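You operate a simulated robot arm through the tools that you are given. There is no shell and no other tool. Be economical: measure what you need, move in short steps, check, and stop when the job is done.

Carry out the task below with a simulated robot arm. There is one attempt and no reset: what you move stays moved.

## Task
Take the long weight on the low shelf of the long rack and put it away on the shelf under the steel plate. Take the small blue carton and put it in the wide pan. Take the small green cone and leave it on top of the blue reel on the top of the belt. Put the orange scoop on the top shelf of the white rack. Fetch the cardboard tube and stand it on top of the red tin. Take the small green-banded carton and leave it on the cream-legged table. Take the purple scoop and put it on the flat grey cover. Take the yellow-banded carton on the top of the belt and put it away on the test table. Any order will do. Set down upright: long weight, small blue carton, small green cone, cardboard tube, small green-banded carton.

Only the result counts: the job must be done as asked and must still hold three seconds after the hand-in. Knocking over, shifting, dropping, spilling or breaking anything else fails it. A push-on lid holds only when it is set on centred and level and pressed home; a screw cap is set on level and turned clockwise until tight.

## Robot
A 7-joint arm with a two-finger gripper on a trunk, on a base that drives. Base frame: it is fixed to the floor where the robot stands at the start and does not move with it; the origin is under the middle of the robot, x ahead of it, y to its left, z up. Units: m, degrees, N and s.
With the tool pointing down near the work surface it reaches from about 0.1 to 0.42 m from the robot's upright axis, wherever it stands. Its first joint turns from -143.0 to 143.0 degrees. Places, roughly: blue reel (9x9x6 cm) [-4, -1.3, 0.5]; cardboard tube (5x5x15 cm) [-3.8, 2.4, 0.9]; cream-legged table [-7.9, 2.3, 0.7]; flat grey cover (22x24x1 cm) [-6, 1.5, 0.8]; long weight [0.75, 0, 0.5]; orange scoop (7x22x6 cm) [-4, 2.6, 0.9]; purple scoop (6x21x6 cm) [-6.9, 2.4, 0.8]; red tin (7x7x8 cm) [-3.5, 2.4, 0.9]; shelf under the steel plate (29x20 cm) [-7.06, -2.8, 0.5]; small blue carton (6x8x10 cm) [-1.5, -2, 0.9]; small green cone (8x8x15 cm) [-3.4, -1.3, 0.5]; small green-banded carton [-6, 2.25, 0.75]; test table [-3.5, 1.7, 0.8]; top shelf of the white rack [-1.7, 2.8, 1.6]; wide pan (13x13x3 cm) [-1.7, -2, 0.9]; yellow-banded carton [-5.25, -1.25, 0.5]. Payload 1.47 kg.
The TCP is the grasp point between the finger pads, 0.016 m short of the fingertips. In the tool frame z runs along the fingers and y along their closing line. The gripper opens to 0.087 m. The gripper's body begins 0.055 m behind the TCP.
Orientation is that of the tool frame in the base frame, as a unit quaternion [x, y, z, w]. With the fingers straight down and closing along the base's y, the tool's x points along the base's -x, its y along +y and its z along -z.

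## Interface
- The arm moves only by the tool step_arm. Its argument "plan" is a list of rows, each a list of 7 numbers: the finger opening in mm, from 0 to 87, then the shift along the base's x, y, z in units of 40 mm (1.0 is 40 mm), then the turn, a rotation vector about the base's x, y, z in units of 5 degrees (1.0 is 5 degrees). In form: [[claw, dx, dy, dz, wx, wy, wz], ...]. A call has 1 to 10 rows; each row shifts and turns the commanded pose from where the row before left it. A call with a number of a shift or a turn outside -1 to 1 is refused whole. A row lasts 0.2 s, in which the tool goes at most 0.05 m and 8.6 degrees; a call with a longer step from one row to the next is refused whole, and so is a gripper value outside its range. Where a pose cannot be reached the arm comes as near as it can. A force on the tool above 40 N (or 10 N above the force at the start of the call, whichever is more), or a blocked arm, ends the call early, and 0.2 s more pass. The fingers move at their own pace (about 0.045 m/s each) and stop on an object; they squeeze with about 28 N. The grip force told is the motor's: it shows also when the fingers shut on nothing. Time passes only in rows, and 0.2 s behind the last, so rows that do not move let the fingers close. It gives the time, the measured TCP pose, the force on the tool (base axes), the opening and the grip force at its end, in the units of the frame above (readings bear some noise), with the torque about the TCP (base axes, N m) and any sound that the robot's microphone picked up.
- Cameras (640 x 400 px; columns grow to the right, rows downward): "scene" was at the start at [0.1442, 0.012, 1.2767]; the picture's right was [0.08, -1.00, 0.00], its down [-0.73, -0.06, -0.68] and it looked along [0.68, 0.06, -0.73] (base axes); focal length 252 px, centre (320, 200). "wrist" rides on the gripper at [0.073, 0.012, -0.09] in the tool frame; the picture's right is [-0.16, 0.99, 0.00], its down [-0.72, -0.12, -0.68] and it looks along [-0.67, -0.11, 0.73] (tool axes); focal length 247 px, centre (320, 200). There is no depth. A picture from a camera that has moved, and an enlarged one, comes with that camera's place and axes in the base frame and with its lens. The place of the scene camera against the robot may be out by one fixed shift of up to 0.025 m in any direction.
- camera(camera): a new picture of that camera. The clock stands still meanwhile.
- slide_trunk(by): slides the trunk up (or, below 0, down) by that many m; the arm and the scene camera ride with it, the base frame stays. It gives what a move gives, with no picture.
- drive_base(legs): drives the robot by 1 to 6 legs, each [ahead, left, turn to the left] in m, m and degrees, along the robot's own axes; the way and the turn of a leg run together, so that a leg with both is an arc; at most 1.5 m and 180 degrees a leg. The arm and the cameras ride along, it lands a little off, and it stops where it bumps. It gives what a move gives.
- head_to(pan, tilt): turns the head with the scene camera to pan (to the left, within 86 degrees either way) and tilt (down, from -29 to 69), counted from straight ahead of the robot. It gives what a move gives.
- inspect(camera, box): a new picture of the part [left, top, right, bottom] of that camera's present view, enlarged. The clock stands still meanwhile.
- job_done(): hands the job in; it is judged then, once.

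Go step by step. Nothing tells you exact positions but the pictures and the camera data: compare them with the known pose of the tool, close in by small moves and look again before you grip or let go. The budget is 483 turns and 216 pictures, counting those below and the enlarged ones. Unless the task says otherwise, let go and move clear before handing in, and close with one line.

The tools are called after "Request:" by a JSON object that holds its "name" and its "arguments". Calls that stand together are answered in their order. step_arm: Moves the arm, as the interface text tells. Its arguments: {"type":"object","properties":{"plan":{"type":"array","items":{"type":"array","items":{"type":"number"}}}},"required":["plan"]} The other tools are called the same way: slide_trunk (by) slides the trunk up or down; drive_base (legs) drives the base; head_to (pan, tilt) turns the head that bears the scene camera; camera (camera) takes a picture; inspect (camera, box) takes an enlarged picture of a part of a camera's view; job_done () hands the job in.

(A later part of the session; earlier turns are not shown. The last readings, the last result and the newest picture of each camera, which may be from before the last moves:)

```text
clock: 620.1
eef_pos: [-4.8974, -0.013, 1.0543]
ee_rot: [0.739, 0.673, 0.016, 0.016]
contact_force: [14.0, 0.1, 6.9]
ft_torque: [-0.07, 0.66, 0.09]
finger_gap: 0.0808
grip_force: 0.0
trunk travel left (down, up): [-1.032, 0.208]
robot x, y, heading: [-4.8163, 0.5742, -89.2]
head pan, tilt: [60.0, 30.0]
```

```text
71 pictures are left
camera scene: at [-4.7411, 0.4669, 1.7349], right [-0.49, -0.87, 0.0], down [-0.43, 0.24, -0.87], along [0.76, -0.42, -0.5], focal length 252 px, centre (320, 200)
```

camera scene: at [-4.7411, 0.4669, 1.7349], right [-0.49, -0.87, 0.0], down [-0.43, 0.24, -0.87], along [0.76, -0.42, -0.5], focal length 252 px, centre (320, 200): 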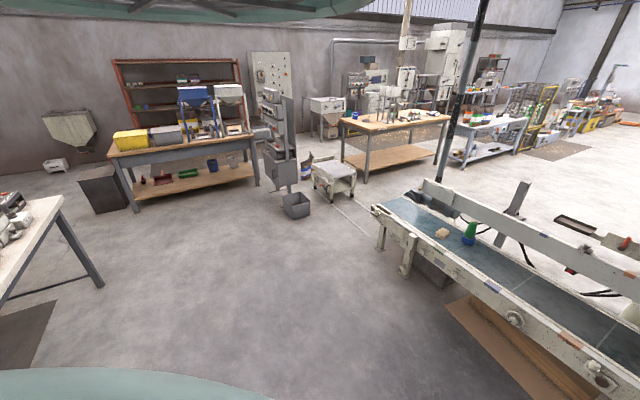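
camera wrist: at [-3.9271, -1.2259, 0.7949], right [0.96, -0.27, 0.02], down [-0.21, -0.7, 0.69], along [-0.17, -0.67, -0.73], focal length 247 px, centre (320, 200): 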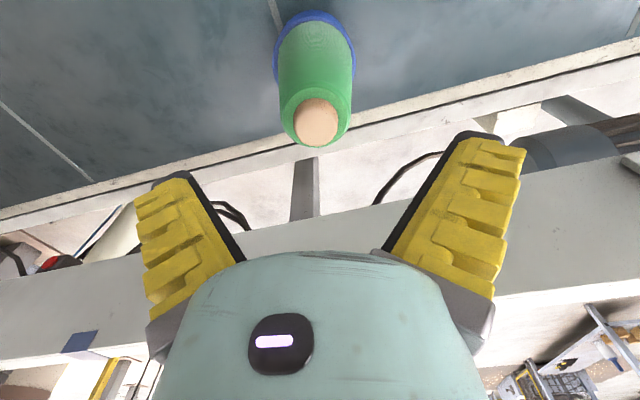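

The tool touched the post. I'll step away and go round further from it.

Request:
{"name": "drive_base", "arguments": {"legs": [[0, 0.1, 0], [-0.4, 0, 0], [0, -0.4, 0], [-1.1, 0, -0.5], [-1.1, 0, 0]]}}

Request:
{"name": "camera", "arguments": {"camera": "scene"}}

```text
clock: 636.1
eef_pos: [-5.2425, 2.611, 1.0543]
ee_rot: [0.74, 0.672, 0.014, 0.014]
contact_force: [-0.6, -0.7, -0.5]
ft_torque: [0.02, -0.02, 0.04]
finger_gap: 0.0867
grip_force: 0.0
trunk travel left (down, up): [-1.032, 0.208]
robot x, y, heading: [-5.1555, 3.1992, -89.4]
head pan, tilt: [60.0, 30.0]
```

```text
70 pictures are left
camera scene: at [-5.0825, 3.0908, 1.7346], right [-0.49, -0.87, 0.0], down [-0.44, 0.24, -0.87], along [0.76, -0.42, -0.5], focal length 252 px, centre (320, 200)
```

scene: 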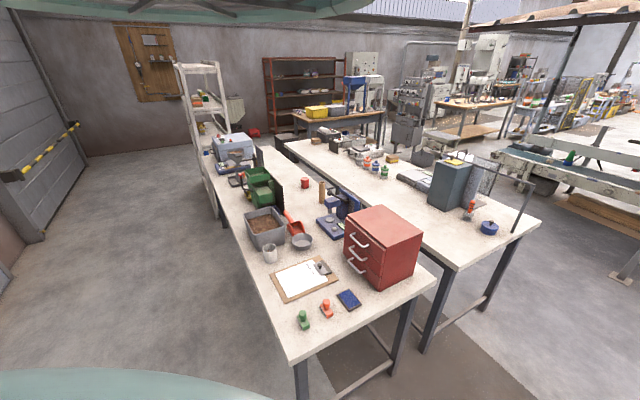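

Request:
{"name": "inspect", "arguments": {"camera": "scene", "box": [220, 150, 380, 290]}}

```text
2.86 times, centred on (300, 220) of scene
camera zoom: at [-5.0825, 3.0908, 1.7346], right [-0.49, -0.87, 0.0], down [-0.44, 0.24, -0.87], along [0.76, -0.42, -0.5], focal length 721 px, centre (377, 143)
```

zoom: 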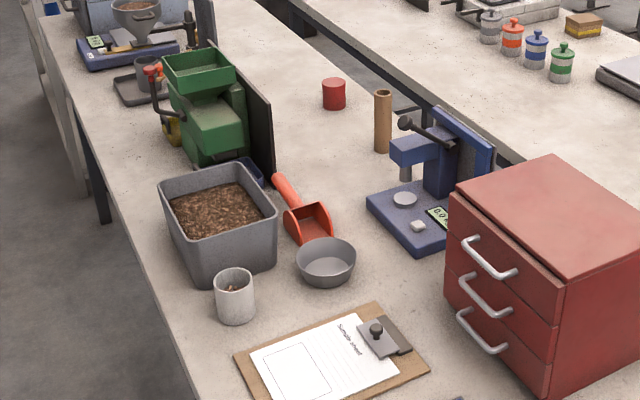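

The tube is near the table's far side as seen from this aisle, so reach is the question. I'll test the maximum reach here in free space with a lower trunk and the tool pitched forward.

Request:
{"name": "slide_trunk", "arguments": {"by": -0.38}}

Request:
{"name": "step_arm", "arguments": {"plan": [[87, 0, 0, 0.8, -1, 0, 0.3], [87, 0, 0, 0.8, -1, 0, 0.3], [87, 0, 0, 0.8, -1, 0, 0.3], [87, 0, 0, 0.8, -1, 0, 0.3], [87, 0, -0.3, 0.8, -1, 0, 0], [87, 0, -0.3, 0.8, -1, 0, 0], [87, 0, -0.3, 0.8, -1, 0, 0], [87, 0, -0.3, 0.8, -1, 0, 0], [87, 0, -0.3, 0.5, -1, 0, 0], [87, 0, -0.3, 0, -1, 0, 0]]}}

Request:
{"name": "step_arm", "arguments": {"plan": [[87, 0, -0.9, 0, 0, 0, 0], [87, 0, -0.9, 0, 0, 0, 0], [87, 0, -0.9, 0, 0, 0, 0], [87, 0, -0.9, 0, 0, 0, 0], [87, 0, -0.9, 0, 0, 0, 0], [87, 0, 0, 0, 0, 0, 0]]}}

```text
clock: 639.7
eef_pos: [-5.2417, 2.611, 0.6744]
ee_rot: [0.74, 0.672, 0.013, 0.014]
contact_force: [-1.2, -0.5, -0.1]
ft_torque: [0.0, -0.01, -0.02]
finger_gap: 0.0867
grip_force: 0.0
trunk travel left (down, up): [-0.652, 0.588]
robot x, y, heading: [-5.159, 3.2017, -89.4]
head pan, tilt: [60.0, 30.0]
```

```text
clock: 641.9
eef_pos: [-5.2619, 2.4527, 0.8954]
ee_rot: [0.656, 0.676, -0.225, 0.248]
contact_force: [0.8, -0.4, 0.5]
ft_torque: [0.03, 0.01, -0.02]
finger_gap: 0.087
grip_force: 0.0
out of reach, approached as far as the arm can: row 3, 4, 5, 6, 7, 8
trunk travel left (down, up): [-0.652, 0.588]
robot x, y, heading: [-5.1568, 3.199, -89.3]
head pan, tilt: [60.0, 30.0]
```

```text
clock: 643.3
eef_pos: [-5.2657, 2.3654, 0.8964]
ee_rot: [0.656, 0.676, -0.225, 0.247]
contact_force: [0.9, -0.5, -0.3]
ft_torque: [0.0, 0.02, -0.04]
finger_gap: 0.0872
grip_force: 0.0
out of reach, approached as far as the arm can: row 3, 4, 5
trunk travel left (down, up): [-0.652, 0.588]
robot x, y, heading: [-5.1573, 3.201, -89.2]
head pan, tilt: [60.0, 30.0]
```

Reach goes up to about 0.84 m at this pitch, which should suffice. I'll retract, raise, and strafe to face the tube.

Request:
{"name": "step_arm", "arguments": {"plan": [[87, 0, 0.9, 0, 0, 0, 0], [87, 0, 0.9, 0, 0, 0, 0], [87, 0, 0.9, 0, 0, 0, 0], [87, 0, 0.9, 0, 0, 0, 0], [87, 0, 0.9, 0, 0, 0, 0], [87, 0, 0, 0, 0, 0, 0]]}}

Request:
{"name": "slide_trunk", "arguments": {"by": 0.35}}

Request:
{"name": "drive_base", "arguments": {"legs": [[-0.1, 0.65, 0], [0, 0.65, -0.5]]}}

Request:
{"name": "camera", "arguments": {"camera": "wrist"}}

```text
clock: 644.7
eef_pos: [-5.28, 2.4823, 0.8765]
ee_rot: [0.657, 0.676, -0.225, 0.247]
contact_force: [-0.1, -0.1, 0.5]
ft_torque: [-0.01, -0.01, 0.0]
finger_gap: 0.0869
grip_force: 0.1
out of reach, approached as far as the arm can: row 3, 4, 5
trunk travel left (down, up): [-0.652, 0.588]
robot x, y, heading: [-5.1534, 3.2008, -89.5]
head pan, tilt: [60.0, 30.0]
```

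```text
clock: 648.1
eef_pos: [-5.2808, 2.4844, 1.2249]
ee_rot: [0.656, 0.677, -0.224, 0.247]
contact_force: [0.0, -0.3, -0.7]
ft_torque: [0.0, 0.01, -0.01]
finger_gap: 0.087
grip_force: 0.1
trunk travel left (down, up): [-1.002, 0.238]
robot x, y, heading: [-5.1561, 3.1984, -89.5]
head pan, tilt: [60.0, 30.0]
```

```text
clock: 655.0
eef_pos: [-3.982, 2.5947, 1.2256]
ee_rot: [0.658, 0.674, -0.226, 0.247]
contact_force: [-0.5, 0.0, 0.6]
ft_torque: [0.0, -0.01, 0.0]
finger_gap: 0.087
grip_force: 0.0
trunk travel left (down, up): [-1.002, 0.238]
robot x, y, heading: [-3.8537, 3.312, -89.7]
head pan, tilt: [60.0, 30.0]
```

```text
68 pictures are left
camera wrist: at [-3.9743, 2.708, 1.2497], right [0.99, -0.09, 0.12], down [-0.13, -0.14, 0.98], along [-0.07, -0.99, -0.15], focal length 247 px, centre (320, 200)
```

wrist: 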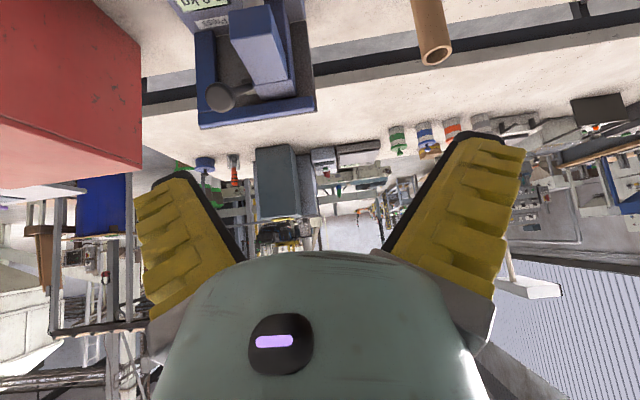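

Tube at about (-3.80, 2.36), top at z ≈ 1.0. I'll align in x and move the base closer.

Request:
{"name": "step_arm", "arguments": {"plan": [[87, 0.9, 0, 0, 0, 0, 0], [87, 0.9, 0, 0, 0, 0, 0], [87, 0.9, 0, 0, 0, 0, 0], [87, 0.9, 0, 0, 0, 0, 0], [87, 0.9, 0, 0, 0, 0, 0], [87, 0, 0, 0, 0, 0, 0]]}}

Request:
{"name": "drive_base", "arguments": {"legs": [[0.09, 0, 0]]}}

Request:
{"name": "slide_trunk", "arguments": {"by": -0.12}}

Request:
{"name": "camera", "arguments": {"camera": "wrist"}}

```text
clock: 656.4
eef_pos: [-3.8061, 2.5777, 1.2114]
ee_rot: [0.658, 0.675, -0.226, 0.246]
contact_force: [-0.1, 0.1, 0.1]
ft_torque: [-0.02, 0.02, 0.02]
finger_gap: 0.0869
grip_force: 0.1
out of reach, approached as far as the arm can: row 1, 2, 3
trunk travel left (down, up): [-1.002, 0.238]
robot x, y, heading: [-3.8557, 3.3103, -89.7]
head pan, tilt: [60.0, 30.0]
```

```text
clock: 657.5
eef_pos: [-3.805, 2.4887, 1.2118]
ee_rot: [0.658, 0.675, -0.225, 0.246]
contact_force: [-0.5, 0.3, -0.3]
ft_torque: [0.01, 0.01, -0.02]
finger_gap: 0.0869
grip_force: 0.0
trunk travel left (down, up): [-1.002, 0.238]
robot x, y, heading: [-3.8517, 3.2204, -89.5]
head pan, tilt: [60.0, 30.0]
```

```text
clock: 659.0
eef_pos: [-3.8052, 2.4904, 1.0926]
ee_rot: [0.658, 0.675, -0.225, 0.247]
contact_force: [-0.3, 0.6, 0.5]
ft_torque: [0.01, 0.0, 0.01]
finger_gap: 0.0868
grip_force: 0.0
trunk travel left (down, up): [-0.882, 0.358]
robot x, y, heading: [-3.8516, 3.2212, -89.3]
head pan, tilt: [60.0, 30.0]
```

```text
67 pictures are left
camera wrist: at [-3.797, 2.6028, 1.1168], right [0.99, -0.09, 0.12], down [-0.13, -0.14, 0.98], along [-0.07, -0.99, -0.15], focal length 247 px, centre (320, 200)
```

wrist: 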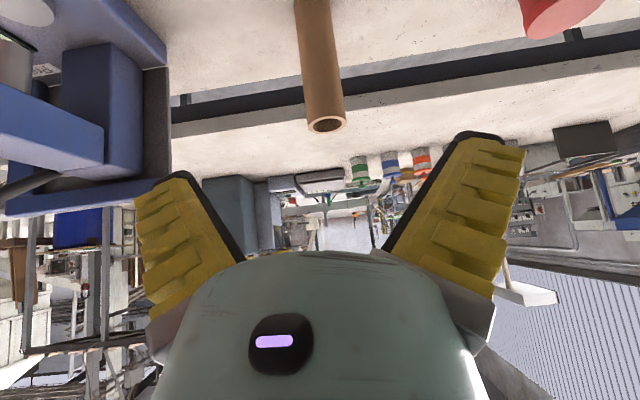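

Request:
{"name": "slide_trunk", "arguments": {"by": -0.14}}

Request:
{"name": "step_arm", "arguments": {"plan": [[87, 0.1, -0.8, 0, 0, 0, 0], [87, 0, -0.8, 0, 0, 0, 0], [87, 0, -0.6, 0, 0, 0, 0], [87, 0, 0, 0, 0, 0, 0]]}}

Request:
{"name": "camera", "arguments": {"camera": "wrist"}}

```text
clock: 660.7
eef_pos: [-3.8039, 2.4904, 0.9524]
ee_rot: [0.658, 0.674, -0.226, 0.246]
contact_force: [0.3, -0.6, -0.2]
ft_torque: [0.02, 0.03, 0.0]
finger_gap: 0.087
grip_force: 0.0
trunk travel left (down, up): [-0.742, 0.498]
robot x, y, heading: [-3.8517, 3.2189, -89.4]
head pan, tilt: [60.0, 30.0]
```

```text
clock: 661.7
eef_pos: [-3.8106, 2.4038, 0.9545]
ee_rot: [0.657, 0.67, -0.246, 0.241]
contact_force: [-1.6, -0.2, -0.7]
ft_torque: [0.0, -0.1, 0.05]
finger_gap: 0.0869
grip_force: 0.0
out of reach, approached as far as the arm can: row 3
trunk travel left (down, up): [-0.742, 0.498]
robot x, y, heading: [-3.8529, 3.2237, -89.6]
head pan, tilt: [60.0, 30.0]
```

```text
66 pictures are left
camera wrist: at [-3.8004, 2.5179, 0.9756], right [0.99, -0.11, 0.09], down [-0.1, -0.11, 0.99], along [-0.09, -0.99, -0.12], focal length 247 px, centre (320, 200)
```

wrist: 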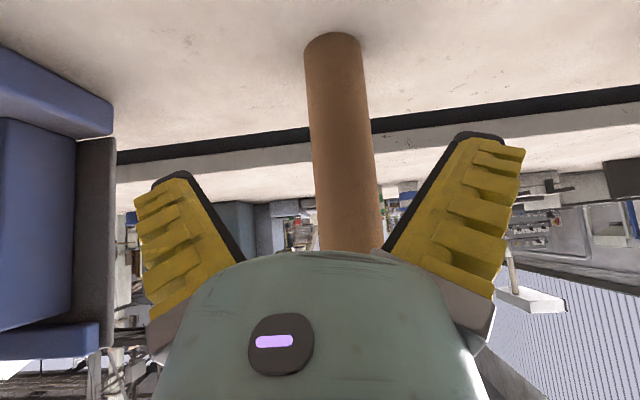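

Request:
{"name": "drive_base", "arguments": {"legs": [[0.042, 0.013, 0]]}}

Request:
{"name": "camera", "arguments": {"camera": "wrist"}}

```text
clock: 662.6
eef_pos: [-3.7979, 2.3606, 0.9554]
ee_rot: [0.657, 0.67, -0.246, 0.242]
contact_force: [0.0, -0.1, -0.7]
ft_torque: [0.03, 0.02, -0.01]
finger_gap: 0.087
grip_force: 0.0
trunk travel left (down, up): [-0.742, 0.498]
robot x, y, heading: [-3.8408, 3.1841, -89.7]
head pan, tilt: [60.0, 30.0]
```

```text
65 pictures are left
camera wrist: at [-3.7873, 2.4761, 0.976], right [0.99, -0.1, 0.09], down [-0.1, -0.11, 0.99], along [-0.09, -0.99, -0.12], focal length 247 px, centre (320, 200)
```

wrist: 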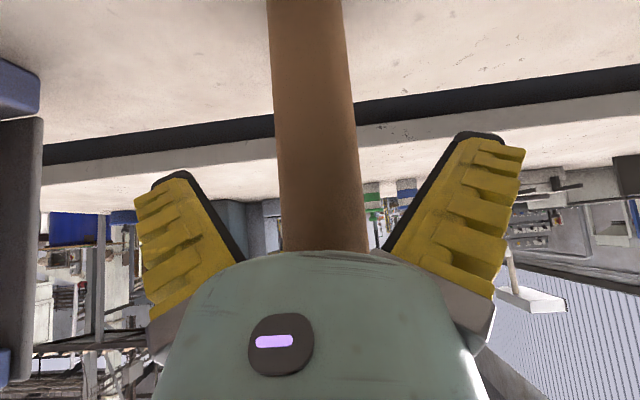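

Request:
{"name": "step_arm", "arguments": {"plan": [[65, 0, 0, 0, 0, 0, 0], [35, 0, 0, 0, 0, 0, 0], [35, 0, 0, 0, 0, 0, 0], [35, 0, 0, 0, 0, 0, 0]]}}

Request:
{"name": "slide_trunk", "arguments": {"by": 0.14}}

Request:
{"name": "camera", "arguments": {"camera": "wrist"}}

```text
clock: 663.6
eef_pos: [-3.7984, 2.3607, 0.9553]
ee_rot: [0.657, 0.67, -0.246, 0.242]
contact_force: [0.0, 2.0, 3.2]
ft_torque: [0.11, 0.0, 0.01]
finger_gap: 0.0374
grip_force: 22.8
trunk travel left (down, up): [-0.742, 0.498]
robot x, y, heading: [-3.8391, 3.1802, -89.7]
head pan, tilt: [60.0, 30.0]
```

```text
clock: 665.3
eef_pos: [-3.7982, 2.3633, 1.0939]
ee_rot: [0.657, 0.67, -0.246, 0.242]
contact_force: [0.5, 0.8, -0.5]
ft_torque: [-0.04, -0.03, -0.01]
finger_gap: 0.041
grip_force: 4.5
trunk travel left (down, up): [-0.882, 0.358]
robot x, y, heading: [-3.8437, 3.1809, -89.3]
head pan, tilt: [60.0, 30.0]
```

```text
64 pictures are left
camera wrist: at [-3.7873, 2.4765, 1.1156], right [0.99, -0.1, 0.09], down [-0.1, -0.11, 0.99], along [-0.09, -0.99, -0.12], focal length 247 px, centre (320, 200)
```

wrist: 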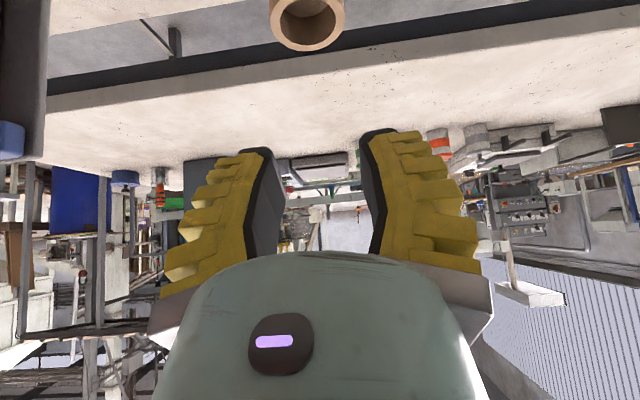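

The tube slipped because I hadn't commanded the fingers tight enough. It is still standing, so I'll go down again and close firmly.

Request:
{"name": "step_arm", "arguments": {"plan": [[87, 0, 0, 0, 0, 0, 0], [87, 0, 0, 0, 0, 0, 0], [87, 0, 0, 0, 0, 0, 0]]}}

Request:
{"name": "slide_trunk", "arguments": {"by": -0.145}}

Request:
{"name": "camera", "arguments": {"camera": "wrist"}}

Request:
{"name": "step_arm", "arguments": {"plan": [[60, 0, 0, 0, 0, 0, 0], [10, 0, 0, 0, 0, 0, 0], [10, 0, 0, 0, 0, 0, 0], [10, 0, 0, 0, 0, 0, 0]]}}

Request:
{"name": "slide_trunk", "arguments": {"by": 0.05}}

Request:
{"name": "camera", "arguments": {"camera": "wrist"}}

```text
clock: 666.1
eef_pos: [-3.7983, 2.3624, 1.0949]
ee_rot: [0.657, 0.671, -0.246, 0.242]
contact_force: [-0.5, 0.2, -1.0]
ft_torque: [0.0, -0.04, 0.05]
finger_gap: 0.0874
grip_force: 0.1
trunk travel left (down, up): [-0.882, 0.358]
robot x, y, heading: [-3.84, 3.1826, -89.5]
head pan, tilt: [60.0, 30.0]
```

```text
clock: 667.8
eef_pos: [-3.7966, 2.362, 0.95]
ee_rot: [0.657, 0.67, -0.246, 0.242]
contact_force: [-0.2, 0.1, -0.2]
ft_torque: [-0.03, -0.01, 0.01]
finger_gap: 0.0871
grip_force: 0.1
trunk travel left (down, up): [-0.737, 0.503]
robot x, y, heading: [-3.841, 3.1797, -89.6]
head pan, tilt: [60.0, 30.0]
```

```text
63 pictures are left
camera wrist: at [-3.7873, 2.4761, 0.9711], right [0.99, -0.1, 0.09], down [-0.1, -0.11, 0.99], along [-0.09, -0.99, -0.12], focal length 247 px, centre (320, 200)
```

wrist: 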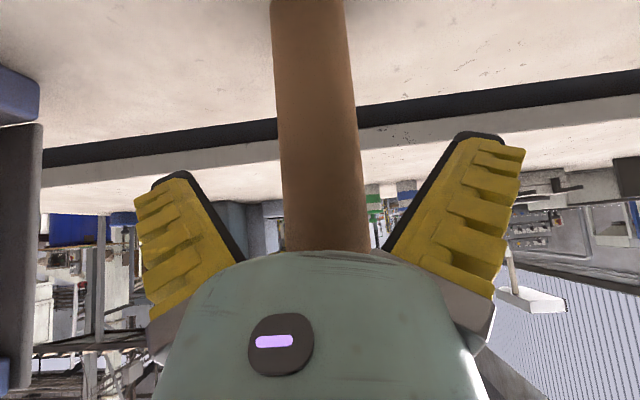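

```text
clock: 668.8
eef_pos: [-3.797, 2.3607, 0.9506]
ee_rot: [0.658, 0.67, -0.246, 0.241]
contact_force: [0.1, 2.0, 4.2]
ft_torque: [0.15, 0.03, -0.02]
finger_gap: 0.0362
grip_force: 27.6
trunk travel left (down, up): [-0.737, 0.503]
robot x, y, heading: [-3.8383, 3.1825, -89.5]
head pan, tilt: [60.0, 30.0]
```

```text
clock: 669.7
eef_pos: [-3.7977, 2.3632, 0.9994]
ee_rot: [0.657, 0.671, -0.246, 0.242]
contact_force: [-0.3, -0.2, -0.5]
ft_torque: [-0.03, -0.01, -0.02]
finger_gap: 0.0343
grip_force: 28.5
trunk travel left (down, up): [-0.787, 0.453]
robot x, y, heading: [-3.8386, 3.1783, -89.4]
head pan, tilt: [60.0, 30.0]
```

```text
62 pictures are left
camera wrist: at [-3.7873, 2.4767, 1.0205], right [0.99, -0.1, 0.09], down [-0.1, -0.11, 0.99], along [-0.09, -0.99, -0.12], focal length 247 px, centre (320, 200)
```

wrist: 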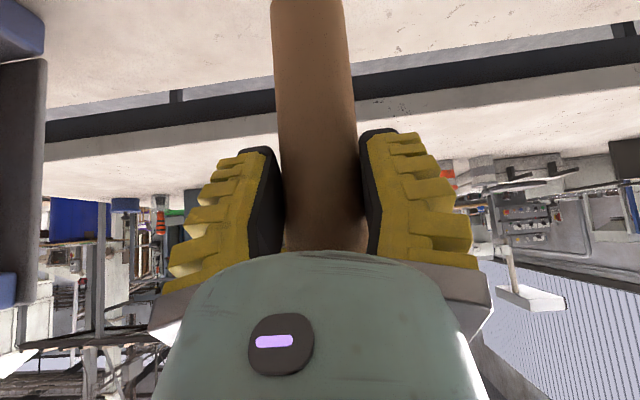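

Held firmly. Next I need the tin's exact position, so I'll lift high, back off, and shift sideways to a clear lane east of the green mill.

Request:
{"name": "slide_trunk", "arguments": {"by": 0.3}}

Request:
{"name": "drive_base", "arguments": {"legs": [[-0.2, 0, 0], [0, 0.42, 0]]}}

Request:
{"name": "step_arm", "arguments": {"plan": [[10, -0.8, 0.1, 0, 0, 0, 0], [10, -0.8, 0.1, 0, 0, 0, 0], [10, -0.8, 0, 0, 0, 0, 0], [10, -0.8, 0, 0, 0, 0, 0], [10, -0.6, 0, 0, 0, 0, 0], [10, 0, 0, 0, 0, 0, 0]]}}

Request:
{"name": "camera", "arguments": {"camera": "wrist"}}

```text
clock: 672.7
eef_pos: [-3.7976, 2.3624, 1.2997]
ee_rot: [0.657, 0.671, -0.245, 0.241]
contact_force: [-0.6, 0.3, -1.0]
ft_torque: [0.0, 0.0, -0.01]
finger_gap: 0.0341
grip_force: 28.2
trunk travel left (down, up): [-1.087, 0.153]
robot x, y, heading: [-3.8413, 3.1818, -89.4]
head pan, tilt: [60.0, 30.0]
```

```text
clock: 676.5
eef_pos: [-3.3782, 2.5689, 1.2999]
ee_rot: [0.655, 0.672, -0.245, 0.243]
contact_force: [0.3, 0.2, -0.9]
ft_torque: [0.01, 0.0, -0.01]
finger_gap: 0.0342
grip_force: 28.0
trunk travel left (down, up): [-1.087, 0.153]
robot x, y, heading: [-3.4231, 3.3885, -89.7]
head pan, tilt: [60.0, 30.0]
```

```text
clock: 677.9
eef_pos: [-3.5275, 2.5742, 1.3008]
ee_rot: [0.656, 0.671, -0.247, 0.242]
contact_force: [-0.1, -0.8, -0.7]
ft_torque: [-0.01, -0.01, -0.01]
finger_gap: 0.0339
grip_force: 27.8
trunk travel left (down, up): [-1.087, 0.153]
robot x, y, heading: [-3.4212, 3.3881, -89.4]
head pan, tilt: [60.0, 30.0]
```

```text
61 pictures are left
camera wrist: at [-3.5173, 2.6881, 1.3217], right [0.99, -0.1, 0.09], down [-0.1, -0.11, 0.99], along [-0.09, -0.99, -0.12], focal length 247 px, centre (320, 200)
```

wrist: 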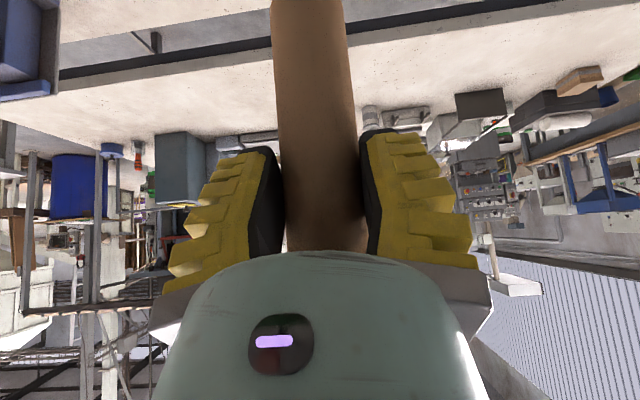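

Request:
{"name": "drive_base", "arguments": {"legs": [[-0.32, -0.2, 0]]}}

Request:
{"name": "camera", "arguments": {"camera": "wrist"}}

```text
clock: 680.3
eef_pos: [-3.7334, 2.8927, 1.3024]
ee_rot: [0.657, 0.671, -0.245, 0.241]
contact_force: [-0.5, 1.1, -0.9]
ft_torque: [0.0, -0.01, 0.0]
finger_gap: 0.0337
grip_force: 28.1
trunk travel left (down, up): [-1.087, 0.153]
robot x, y, heading: [-3.6231, 3.7046, -89.6]
head pan, tilt: [60.0, 30.0]
```

```text
60 pictures are left
camera wrist: at [-3.7219, 3.0061, 1.3218], right [0.99, -0.1, 0.09], down [-0.1, -0.11, 0.99], along [-0.09, -0.99, -0.12], focal length 247 px, centre (320, 200)
```

wrist: 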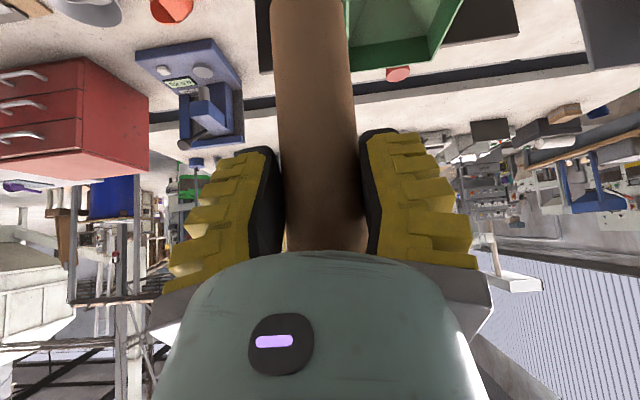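

Tin top at about (-3.541, 2.367, 0.925). The path over the mill is clear at this height. I'll move in and then lower.

Request:
{"name": "drive_base", "arguments": {"legs": [[0, 0.195, 0], [0.4, 0, 0]]}}

Request:
{"name": "drive_base", "arguments": {"legs": [[0.12, 0, 0]]}}

Request:
{"name": "camera", "arguments": {"camera": "wrist"}}

```text
clock: 683.9
eef_pos: [-3.5311, 2.4917, 1.3006]
ee_rot: [0.655, 0.673, -0.245, 0.242]
contact_force: [0.1, 0.8, 0.0]
ft_torque: [0.03, 0.01, 0.03]
finger_gap: 0.0338
grip_force: 27.9
trunk travel left (down, up): [-1.087, 0.153]
robot x, y, heading: [-3.4205, 3.3023, -89.2]
head pan, tilt: [60.0, 30.0]
```

```text
clock: 685.2
eef_pos: [-3.5274, 2.3715, 1.3002]
ee_rot: [0.654, 0.673, -0.245, 0.243]
contact_force: [-0.1, -0.3, -1.3]
ft_torque: [0.0, -0.01, 0.0]
finger_gap: 0.0338
grip_force: 27.9
trunk travel left (down, up): [-1.087, 0.153]
robot x, y, heading: [-3.4245, 3.1854, -89.0]
head pan, tilt: [60.0, 30.0]
```

```text
59 pictures are left
camera wrist: at [-3.5169, 2.4861, 1.3217], right [0.99, -0.1, 0.09], down [-0.1, -0.11, 0.99], along [-0.08, -0.99, -0.12], focal length 247 px, centre (320, 200)
```

wrist: 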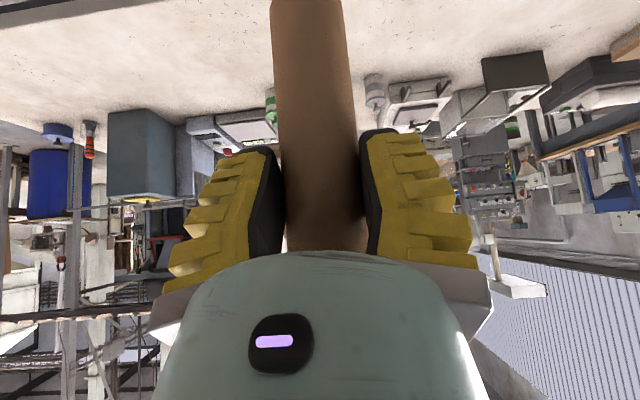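

Request:
{"name": "step_arm", "arguments": {"plan": [[10, -0.3, 0.1, 0, 0, 0, 0], [10, 0, 0, 0, 0, 0, 0]]}}

Request:
{"name": "slide_trunk", "arguments": {"by": -0.2}}

Request:
{"name": "camera", "arguments": {"camera": "wrist"}}

```text
clock: 685.8
eef_pos: [-3.5397, 2.3746, 1.3007]
ee_rot: [0.653, 0.674, -0.245, 0.243]
contact_force: [0.8, -0.4, -0.5]
ft_torque: [0.02, 0.02, 0.0]
finger_gap: 0.0338
grip_force: 28.3
trunk travel left (down, up): [-1.087, 0.153]
robot x, y, heading: [-3.4233, 3.1862, -89.3]
head pan, tilt: [60.0, 30.0]
```

```text
clock: 687.9
eef_pos: [-3.5392, 2.3758, 1.1002]
ee_rot: [0.654, 0.674, -0.245, 0.243]
contact_force: [-0.6, 0.2, 0.9]
ft_torque: [0.0, 0.01, -0.01]
finger_gap: 0.0338
grip_force: 27.8
trunk travel left (down, up): [-0.887, 0.353]
robot x, y, heading: [-3.4244, 3.1859, -89.2]
head pan, tilt: [60.0, 30.0]
```

```text
58 pictures are left
camera wrist: at [-3.5288, 2.4891, 1.122], right [0.99, -0.1, 0.09], down [-0.1, -0.11, 0.99], along [-0.08, -0.99, -0.12], focal length 247 px, centre (320, 200)
```

wrist: 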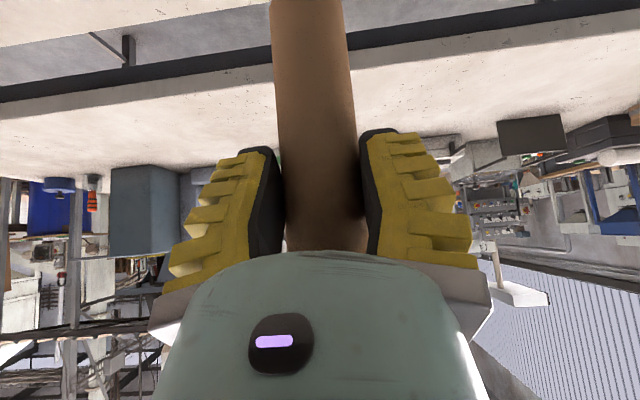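

Request:
{"name": "slide_trunk", "arguments": {"by": -0.045}}

Request:
{"name": "slide_trunk", "arguments": {"by": -0.01}}

Request:
{"name": "slide_trunk", "arguments": {"by": -0.008}}

Request:
{"name": "camera", "arguments": {"camera": "wrist"}}

```text
clock: 688.8
eef_pos: [-3.5386, 2.3751, 1.056]
ee_rot: [0.654, 0.673, -0.245, 0.242]
contact_force: [-0.4, -0.3, -0.8]
ft_torque: [0.04, 0.01, 0.02]
finger_gap: 0.0336
grip_force: 27.9
trunk travel left (down, up): [-0.842, 0.398]
robot x, y, heading: [-3.4246, 3.18, -89.1]
head pan, tilt: [60.0, 30.0]
```

```text
clock: 689.4
eef_pos: [-3.5378, 2.3758, 1.046]
ee_rot: [0.654, 0.674, -0.245, 0.243]
contact_force: [0.0, 0.8, -0.4]
ft_torque: [0.01, 0.02, 0.02]
finger_gap: 0.0339
grip_force: 27.9
trunk travel left (down, up): [-0.832, 0.408]
robot x, y, heading: [-3.4246, 3.1856, -88.9]
head pan, tilt: [60.0, 30.0]
```

```text
clock: 690.0
eef_pos: [-3.5393, 2.3758, 1.0375]
ee_rot: [0.654, 0.673, -0.245, 0.242]
contact_force: [0.4, -0.2, -0.2]
ft_torque: [0.03, -0.01, -0.01]
finger_gap: 0.0339
grip_force: 28.3
trunk travel left (down, up): [-0.824, 0.416]
robot x, y, heading: [-3.425, 3.1832, -89.5]
head pan, tilt: [60.0, 30.0]
```

```text
57 pictures are left
camera wrist: at [-3.5288, 2.4891, 1.0589], right [0.99, -0.1, 0.09], down [-0.1, -0.11, 0.99], along [-0.08, -0.99, -0.12], focal length 247 px, centre (320, 200)
```

wrist: 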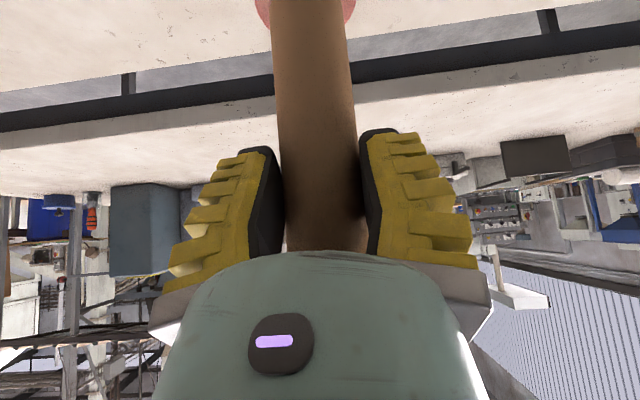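

Request:
{"name": "slide_trunk", "arguments": {"by": -0.008}}

Request:
{"name": "slide_trunk", "arguments": {"by": -0.006}}

```text
clock: 690.5
eef_pos: [-3.5377, 2.3757, 1.0309]
ee_rot: [0.654, 0.673, -0.245, 0.242]
contact_force: [-0.3, 0.9, 0.0]
ft_torque: [0.02, -0.02, 0.02]
finger_gap: 0.0339
grip_force: 27.9
trunk travel left (down, up): [-0.816, 0.424]
robot x, y, heading: [-3.4269, 3.1841, -88.9]
head pan, tilt: [60.0, 30.0]
```

```text
clock: 691.1
eef_pos: [-3.5389, 2.3758, 1.0222]
ee_rot: [0.654, 0.674, -0.245, 0.242]
contact_force: [-0.1, -0.6, 0.3]
ft_torque: [0.01, -0.02, 0.0]
finger_gap: 0.0338
grip_force: 28.3
trunk travel left (down, up): [-0.81, 0.43]
robot x, y, heading: [-3.425, 3.1838, -89.2]
head pan, tilt: [60.0, 30.0]
```

Request:
{"name": "slide_trunk", "arguments": {"by": -0.006}}

Request:
{"name": "slide_trunk", "arguments": {"by": -0.005}}

Request:
{"name": "camera", "arguments": {"camera": "wrist"}}

```text
clock: 691.6
eef_pos: [-3.5394, 2.3727, 1.0207]
ee_rot: [0.653, 0.673, -0.247, 0.243]
contact_force: [-0.7, 1.6, 9.5]
ft_torque: [0.08, -0.01, 0.04]
finger_gap: 0.036
grip_force: 28.5
trunk travel left (down, up): [-0.804, 0.436]
robot x, y, heading: [-3.425, 3.1823, -88.8]
head pan, tilt: [60.0, 30.0]
```

```text
clock: 692.2
eef_pos: [-3.5389, 2.3718, 1.0153]
ee_rot: [0.653, 0.673, -0.248, 0.244]
contact_force: [-0.1, 1.1, 18.4]
ft_torque: [-0.32, -0.04, 0.0]
finger_gap: 0.0384
grip_force: 28.0
trunk travel left (down, up): [-0.799, 0.441]
robot x, y, heading: [-3.4222, 3.1814, -89.3]
head pan, tilt: [60.0, 30.0]
```

```text
56 pictures are left
camera wrist: at [-3.5294, 2.4855, 1.0371], right [0.99, -0.1, 0.09], down [-0.1, -0.11, 0.99], along [-0.09, -0.99, -0.12], focal length 247 px, centre (320, 200)
```

wrist: 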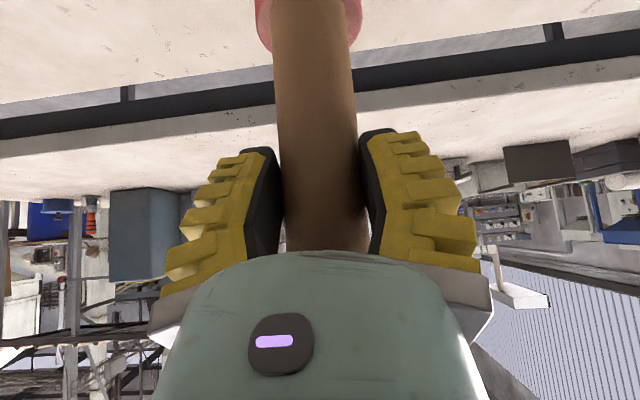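

Request:
{"name": "step_arm", "arguments": {"plan": [[45, 0, 0, 0, 0, 0, 0], [55, 0, 0, 0, 0, 0, 0], [70, 0, 0, 0, 0, 0, 0], [87, 0, 0, 0, 0, 0, 0], [87, 0, 0, 0, 0, 0, 0], [87, 0, 0, 0, 0, 0, 0]]}}

Request:
{"name": "camera", "arguments": {"camera": "wrist"}}

```text
clock: 693.6
eef_pos: [-3.5391, 2.3755, 1.0129]
ee_rot: [0.655, 0.673, -0.245, 0.242]
contact_force: [0.2, 0.9, -0.2]
ft_torque: [0.04, -0.02, 0.02]
finger_gap: 0.0872
grip_force: 0.1
trunk travel left (down, up): [-0.799, 0.441]
robot x, y, heading: [-3.4279, 3.1879, -89.2]
head pan, tilt: [60.0, 30.0]
```

```text
55 pictures are left
camera wrist: at [-3.5288, 2.4892, 1.0338], right [0.99, -0.1, 0.09], down [-0.1, -0.11, 0.99], along [-0.08, -0.99, -0.12], focal length 247 px, centre (320, 200)
```

wrist: 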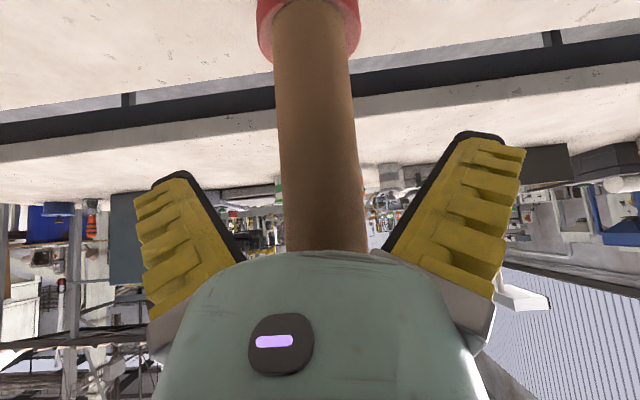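

Request:
{"name": "slide_trunk", "arguments": {"by": 0.25}}

Request:
{"name": "drive_base", "arguments": {"legs": [[-0.3, 0, 0]]}}

Request:
{"name": "camera", "arguments": {"camera": "wrist"}}

```text
clock: 696.2
eef_pos: [-3.5387, 2.375, 1.2621]
ee_rot: [0.654, 0.673, -0.245, 0.242]
contact_force: [-0.3, -0.1, -0.8]
ft_torque: [0.04, -0.03, -0.01]
finger_gap: 0.0871
grip_force: 0.1
trunk travel left (down, up): [-1.049, 0.191]
robot x, y, heading: [-3.4255, 3.1855, -89.1]
head pan, tilt: [60.0, 30.0]
```

```text
clock: 698.2
eef_pos: [-3.5474, 2.68, 1.264]
ee_rot: [0.656, 0.671, -0.246, 0.241]
contact_force: [-0.5, -0.5, -0.9]
ft_torque: [-0.03, 0.01, 0.02]
finger_gap: 0.0869
grip_force: 0.0
trunk travel left (down, up): [-1.049, 0.191]
robot x, y, heading: [-3.4263, 3.4892, -89.3]
head pan, tilt: [60.0, 30.0]
```

```text
54 pictures are left
camera wrist: at [-3.5369, 2.7939, 1.2839], right [0.99, -0.1, 0.09], down [-0.1, -0.11, 0.99], along [-0.09, -0.99, -0.12], focal length 247 px, centre (320, 200)
```

wrist: 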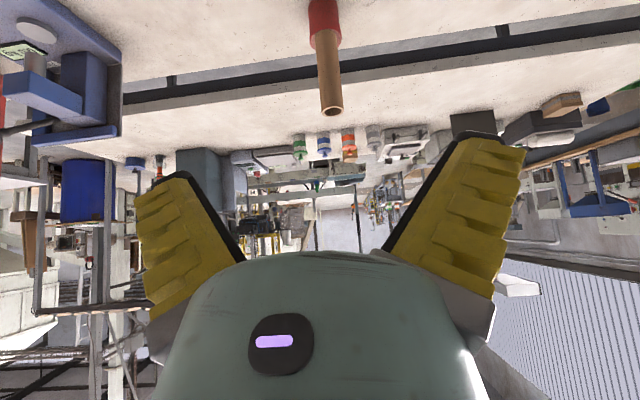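

Tube stands on the tin. Next is the orange scoop. I'll set the tool vertical and yaw it 90°, since the handle lies along x.

Request:
{"name": "step_arm", "arguments": {"plan": [[87, 0, 0.3, 0, 1, 0, 0], [87, 0, 0.3, 0, 1, 0, 0], [87, 0, 0.3, 0, 1, 0, 0], [87, 0, 0.3, 0, 1, 0, 0], [87, 0, 0.3, 0, 1, 0, 0], [87, 0, 0.3, 0, 1, 0, 0], [87, 0, 0.3, 0, 1, 0, 0], [87, 0, 0, 0, 1, 0, 0], [87, 0, 0, 0, 1, 0, 0], [87, 0, 0, 0, 0, 0, 0]]}}

Request:
{"name": "step_arm", "arguments": {"plan": [[60, 0, 0, 0, 0, 0, 1], [60, 0, 0, 0, 0, 0, 1], [60, 0, 0, 0, 0, 0, 1], [60, 0, 0, 0, 0, 0, 1], [60, 0, 0, 0, 0, 0, 1], [60, 0, 0, 0, 0, 0, 1], [60, 0, 0, 0, 0, 0, 1], [60, 0, 0, 0, 0, 0, 1], [60, 0, 0, 0, 0, 0, 1]]}}

Request:
{"name": "step_arm", "arguments": {"plan": [[60, 0, 0, 0, 0, 0, 1], [60, 0, 0, 0, 0, 0, 1], [60, 0, 0, 0, 0, 0, 1], [60, 0, 0, 0, 0, 0, 1], [60, 0, 0, 0, 0, 0, 1], [60, 0, 0, 0, 0, 0, 1], [60, 0, 0, 0, 0, 0, 1], [60, 0, 0, 0, 0, 0, 1], [60, 0, 0, 0, 0, 0, 1]]}}

```text
clock: 700.4
eef_pos: [-3.5394, 2.7933, 1.2713]
ee_rot: [0.698, 0.715, 0.03, -0.028]
contact_force: [0.4, 0.4, 0.2]
ft_torque: [0.0, 0.0, 0.03]
finger_gap: 0.0871
grip_force: 0.1
out of reach, approached as far as the arm can: row 8, 9
trunk travel left (down, up): [-1.049, 0.191]
robot x, y, heading: [-3.4279, 3.4872, -89.2]
head pan, tilt: [60.0, 30.0]
```

```text
clock: 702.4
eef_pos: [-3.539, 2.7928, 1.2728]
ee_rot: [0.371, 0.928, 0.017, -0.037]
contact_force: [0.8, 0.8, -0.4]
ft_torque: [0.0, -0.01, -0.02]
finger_gap: 0.0648
grip_force: 3.5
trunk travel left (down, up): [-1.049, 0.191]
robot x, y, heading: [-3.4289, 3.4852, -89.5]
head pan, tilt: [60.0, 30.0]
```

```text
clock: 704.4
eef_pos: [-3.5385, 2.793, 1.2724]
ee_rot: [-0.011, 0.999, 0.002, -0.042]
contact_force: [-0.9, 0.6, -0.5]
ft_torque: [0.0, -0.02, 0.03]
finger_gap: 0.0647
grip_force: 3.4
trunk travel left (down, up): [-1.049, 0.191]
robot x, y, heading: [-3.4277, 3.4908, -89.3]
head pan, tilt: [60.0, 30.0]
```

Request:
{"name": "drive_base", "arguments": {"legs": [[0, -0.38, 0], [0.15, 0, 0]]}}

Request:
{"name": "camera", "arguments": {"camera": "wrist"}}

```text
clock: 707.8
eef_pos: [-3.9162, 2.6376, 1.272]
ee_rot: [-0.011, 0.999, 0.002, -0.042]
contact_force: [-0.4, 0.0, 0.0]
ft_torque: [0.0, 0.01, 0.0]
finger_gap: 0.0645
grip_force: 3.8
trunk travel left (down, up): [-1.049, 0.191]
robot x, y, heading: [-3.8029, 3.3321, -89.4]
head pan, tilt: [60.0, 30.0]
```

```text
53 pictures are left
camera wrist: at [-3.9809, 2.6477, 1.3675], right [0.14, 0.99, -0.01], down [0.78, -0.1, 0.62], along [0.61, -0.09, -0.79], focal length 247 px, centre (320, 200)
```

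wrist: 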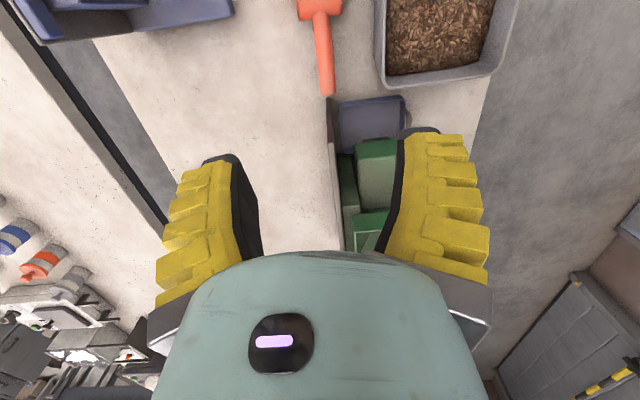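

The handle is directly below, x -3.975 to -3.855 at y ≈ 2.64. I'll level the tool and descend.

Request:
{"name": "step_arm", "arguments": {"plan": [[60, 0, 0.05, 0, 0, -0.9, 0], [60, 0, 0, 0, 0, 0, 0]]}}

Request:
{"name": "slide_trunk", "arguments": {"by": -0.22}}

Request:
{"name": "camera", "arguments": {"camera": "wrist"}}

```text
clock: 708.4
eef_pos: [-3.9163, 2.64, 1.2718]
ee_rot: [-0.012, 1.0, 0.0, -0.002]
contact_force: [0.7, -0.3, 0.1]
ft_torque: [-0.01, 0.03, -0.01]
finger_gap: 0.0646
grip_force: 3.4
trunk travel left (down, up): [-1.049, 0.191]
robot x, y, heading: [-3.8021, 3.3308, -89.5]
head pan, tilt: [60.0, 30.0]
```

```text
clock: 710.7
eef_pos: [-3.9166, 2.6402, 1.0524]
ee_rot: [-0.011, 1.0, 0.001, -0.002]
contact_force: [0.0, -0.3, -0.8]
ft_torque: [0.01, 0.07, -0.03]
finger_gap: 0.0649
grip_force: 3.6
trunk travel left (down, up): [-0.829, 0.411]
robot x, y, heading: [-3.8031, 3.3315, -89.7]
head pan, tilt: [60.0, 30.0]
```

```text
52 pictures are left
camera wrist: at [-3.9882, 2.65, 1.1423], right [0.14, 0.99, 0.0], down [0.73, -0.1, 0.68], along [0.67, -0.09, -0.74], focal length 247 px, centre (320, 200)
```

wrist: 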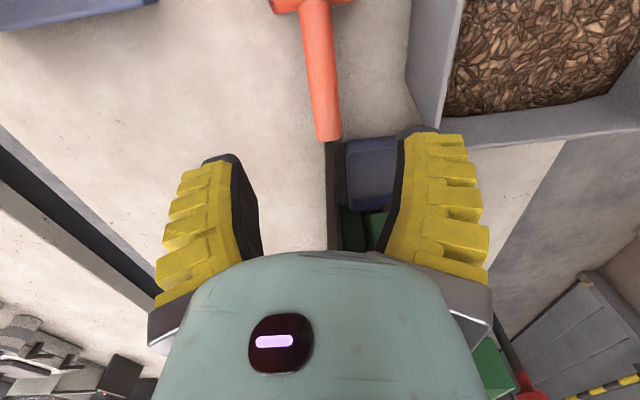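

Request:
{"name": "slide_trunk", "arguments": {"by": -0.147}}

Request:
{"name": "step_arm", "arguments": {"plan": [[20, 0, 0, 0, 0, 0, 0], [0, 0, 0, 0, 0, 0, 0], [0, 0, 0, 0, 0, 0, 0], [0, 0, 0, 0, 0, 0, 0]]}}

Request:
{"name": "slide_trunk", "arguments": {"by": 0.05}}

Request:
{"name": "camera", "arguments": {"camera": "wrist"}}

```text
clock: 712.5
eef_pos: [-3.9157, 2.6398, 0.9065]
ee_rot: [-0.012, 1.0, 0.001, -0.002]
contact_force: [-0.4, -0.3, 0.7]
ft_torque: [0.03, 0.02, -0.02]
finger_gap: 0.0646
grip_force: 2.7
trunk travel left (down, up): [-0.682, 0.558]
robot x, y, heading: [-3.8033, 3.3341, -89.8]
head pan, tilt: [60.0, 30.0]
```

```text
clock: 713.5
eef_pos: [-3.9157, 2.6405, 0.9061]
ee_rot: [-0.011, 1.0, 0.001, -0.002]
contact_force: [0.2, 0.4, 0.3]
ft_torque: [0.01, -0.01, -0.03]
finger_gap: 0.0
grip_force: 13.4
trunk travel left (down, up): [-0.682, 0.558]
robot x, y, heading: [-3.8054, 3.3308, -89.6]
head pan, tilt: [60.0, 30.0]
```

```text
clock: 714.4
eef_pos: [-3.9159, 2.6394, 0.9548]
ee_rot: [-0.011, 1.0, 0.002, -0.001]
contact_force: [-0.1, -0.4, -0.6]
ft_torque: [-0.02, 0.01, 0.0]
finger_gap: 0.0
grip_force: 28.1
trunk travel left (down, up): [-0.732, 0.508]
robot x, y, heading: [-3.8058, 3.3313, -89.5]
head pan, tilt: [60.0, 30.0]
```

```text
51 pictures are left
camera wrist: at [-3.9881, 2.6504, 1.0448], right [0.14, 0.99, 0.0], down [0.73, -0.1, 0.68], along [0.67, -0.09, -0.74], focal length 247 px, centre (320, 200)
```

wrist: 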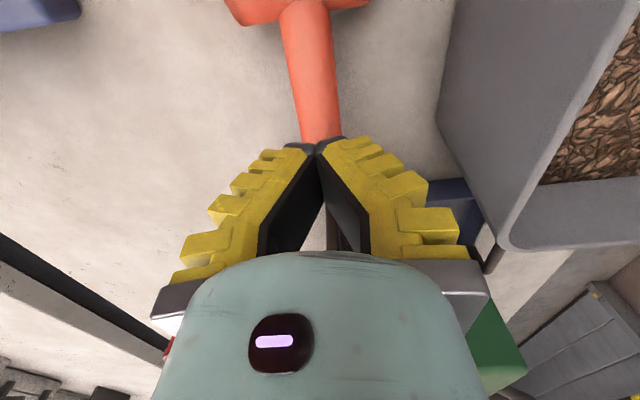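

The handle is lower, at about z 0.875. I'll open and go down further.

Request:
{"name": "step_arm", "arguments": {"plan": [[60, 0, 0, 0, 0, 0, 0], [60, 0, 0, 0, 0, 0, 0], [60, 0, 0, 0, 0, 0, 0]]}}

Request:
{"name": "slide_trunk", "arguments": {"by": -0.083}}

Request:
{"name": "step_arm", "arguments": {"plan": [[20, 0, 0, 0, 0, 0, 0], [0, 0, 0, 0, 0, 0, 0], [0, 0, 0, 0, 0, 0, 0], [0, 0, 0, 0, 0, 0, 0]]}}

Request:
{"name": "camera", "arguments": {"camera": "wrist"}}

```text
clock: 715.2
eef_pos: [-3.9172, 2.6408, 0.9557]
ee_rot: [-0.012, 1.0, 0.001, -0.002]
contact_force: [0.1, -0.2, 0.7]
ft_torque: [0.01, 0.0, -0.01]
finger_gap: 0.0645
grip_force: 3.8
trunk travel left (down, up): [-0.732, 0.508]
robot x, y, heading: [-3.8074, 3.3338, -89.6]
head pan, tilt: [60.0, 30.0]
```

```text
clock: 716.4
eef_pos: [-3.9162, 2.6392, 0.8725]
ee_rot: [-0.011, 1.0, 0.001, -0.001]
contact_force: [-0.3, -0.1, -0.7]
ft_torque: [0.01, -0.02, 0.01]
finger_gap: 0.0646
grip_force: 3.8
trunk travel left (down, up): [-0.649, 0.591]
robot x, y, heading: [-3.8067, 3.3285, -89.5]
head pan, tilt: [60.0, 30.0]
```

```text
clock: 717.4
eef_pos: [-3.9167, 2.6404, 0.871]
ee_rot: [-0.01, 1.0, 0.001, -0.001]
contact_force: [0.4, 0.3, -1.9]
ft_torque: [0.0, -0.13, 0.01]
finger_gap: 0.0076
grip_force: 14.7
trunk travel left (down, up): [-0.649, 0.591]
robot x, y, heading: [-3.8049, 3.3316, -89.6]
head pan, tilt: [60.0, 30.0]
```

```text
50 pictures are left
camera wrist: at [-3.9881, 2.6504, 0.9618], right [0.14, 0.99, 0.0], down [0.73, -0.1, 0.68], along [0.67, -0.09, -0.74], focal length 247 px, centre (320, 200)
```

wrist: 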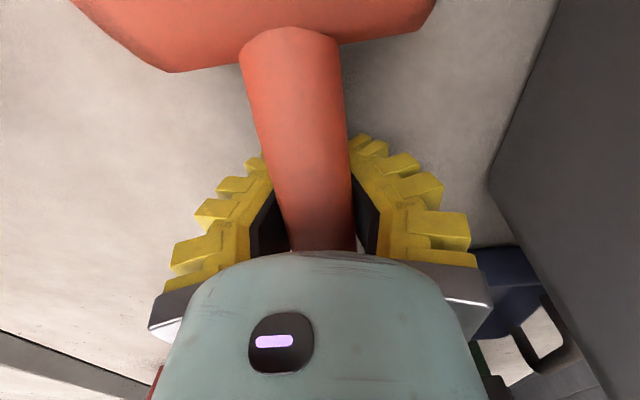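

The fingers closed under the handle. I'll open, raise 2 cm, and regrip it squarely.

Request:
{"name": "step_arm", "arguments": {"plan": [[60, 0, 0, 0, 0, 0, 0], [60, 0, 0, 0, 0, 0, 0], [60, 0, 0, 0, 0, 0, 0]]}}

Request:
{"name": "slide_trunk", "arguments": {"by": 0.015}}

Request:
{"name": "step_arm", "arguments": {"plan": [[20, 0, 0, 0, 0, 0, 0], [5, 0, 0, 0, 0, 0, 0], [5, 0, 0, 0, 0, 0, 0], [5, 0, 0, 0, 0, 0, 0], [5, 0, 0, 0, 0, 0, 0]]}}

Request:
{"name": "camera", "arguments": {"camera": "wrist"}}

```text
clock: 718.2
eef_pos: [-3.9162, 2.639, 0.8722]
ee_rot: [-0.011, 1.0, 0.0, -0.003]
contact_force: [0.3, 0.3, 0.3]
ft_torque: [0.01, 0.03, 0.03]
finger_gap: 0.0646
grip_force: 3.2
trunk travel left (down, up): [-0.649, 0.591]
robot x, y, heading: [-3.8027, 3.332, -89.5]
head pan, tilt: [60.0, 30.0]
```

```text
clock: 718.8
eef_pos: [-3.9163, 2.6392, 0.8875]
ee_rot: [-0.011, 1.0, 0.002, -0.002]
contact_force: [-0.7, 0.5, 0.1]
ft_torque: [0.0, 0.0, 0.03]
finger_gap: 0.0644
grip_force: 3.2
trunk travel left (down, up): [-0.664, 0.576]
robot x, y, heading: [-3.8035, 3.3332, -89.5]
head pan, tilt: [60.0, 30.0]
```

```text
clock: 720.0
eef_pos: [-3.9153, 2.6409, 0.8868]
ee_rot: [-0.01, 1.0, 0.0, -0.002]
contact_force: [0.1, 0.9, 3.1]
ft_torque: [-0.01, 0.09, -0.11]
finger_gap: 0.0236
grip_force: 27.9
trunk travel left (down, up): [-0.664, 0.576]
robot x, y, heading: [-3.8016, 3.3333, -89.3]
head pan, tilt: [60.0, 30.0]
```

```text
49 pictures are left
camera wrist: at [-3.9882, 2.6501, 0.9773], right [0.14, 0.99, 0.0], down [0.73, -0.1, 0.68], along [0.67, -0.09, -0.74], focal length 247 px, centre (320, 200)
```

wrist: 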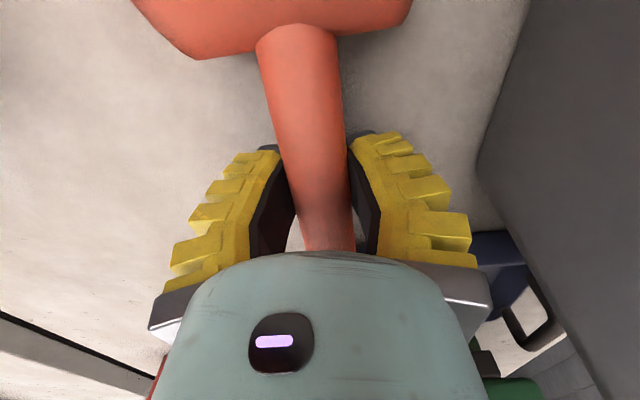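

Firm grip on the scoop. I'll lift, back off, and move along the aisle to see the white rack.

Request:
{"name": "slide_trunk", "arguments": {"by": 0.4}}

Request:
{"name": "drive_base", "arguments": {"legs": [[-0.3, 0, 0], [0, 0.55, 0]]}}

Request:
{"name": "slide_trunk", "arguments": {"by": 0.17}}

Request:
{"name": "camera", "arguments": {"camera": "scene"}}

Request:
{"name": "camera", "arguments": {"camera": "wrist"}}

```text
clock: 723.8
eef_pos: [-3.9163, 2.64, 1.2865]
ee_rot: [-0.011, 1.0, 0.003, -0.002]
contact_force: [0.7, 1.6, -1.7]
ft_torque: [0.01, -0.08, -0.01]
finger_gap: 0.0231
grip_force: 28.1
trunk travel left (down, up): [-1.064, 0.176]
robot x, y, heading: [-3.8023, 3.3313, -89.3]
head pan, tilt: [60.0, 30.0]
```

```text
clock: 728.7
eef_pos: [-3.3594, 2.948, 1.2865]
ee_rot: [-0.011, 1.0, 0.001, -0.001]
contact_force: [-0.9, -0.9, -1.5]
ft_torque: [-0.02, -0.11, -0.01]
finger_gap: 0.0232
grip_force: 27.8
trunk travel left (down, up): [-1.064, 0.176]
robot x, y, heading: [-3.2508, 3.6386, -89.7]
head pan, tilt: [60.0, 30.0]
```

```text
clock: 730.6
eef_pos: [-3.3602, 2.9466, 1.456]
ee_rot: [-0.011, 1.0, 0.001, -0.002]
contact_force: [0.5, 0.5, -1.8]
ft_torque: [0.04, -0.09, 0.01]
finger_gap: 0.0233
grip_force: 28.4
trunk travel left (down, up): [-1.234, 0.006]
robot x, y, heading: [-3.2466, 3.6399, -89.2]
head pan, tilt: [60.0, 30.0]
```

```text
48 pictures are left
camera scene: at [-3.1751, 3.531, 1.9366], right [-0.49, -0.87, 0.0], down [-0.44, 0.25, -0.87], along [0.75, -0.43, -0.5], focal length 252 px, centre (320, 200)
```

scene: 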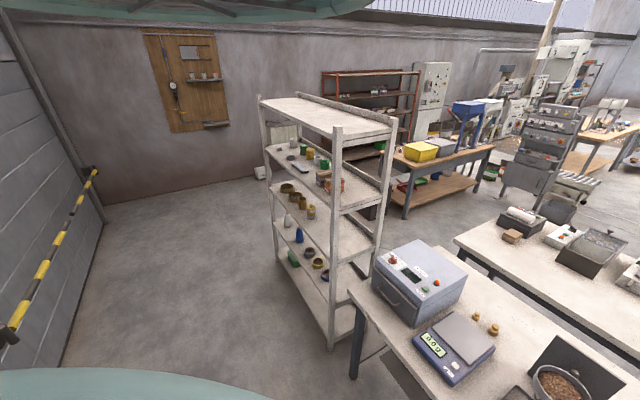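

```text
47 pictures are left
camera wrist: at [-3.432, 2.9576, 1.5468], right [0.14, 0.99, 0.0], down [0.73, -0.1, 0.68], along [0.67, -0.09, -0.74], focal length 247 px, centre (320, 200)
```

wrist: 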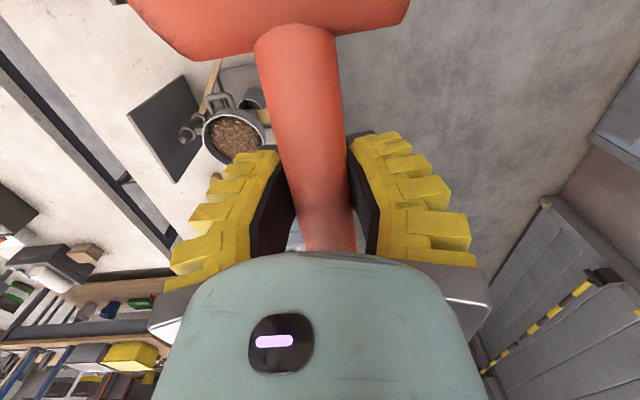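

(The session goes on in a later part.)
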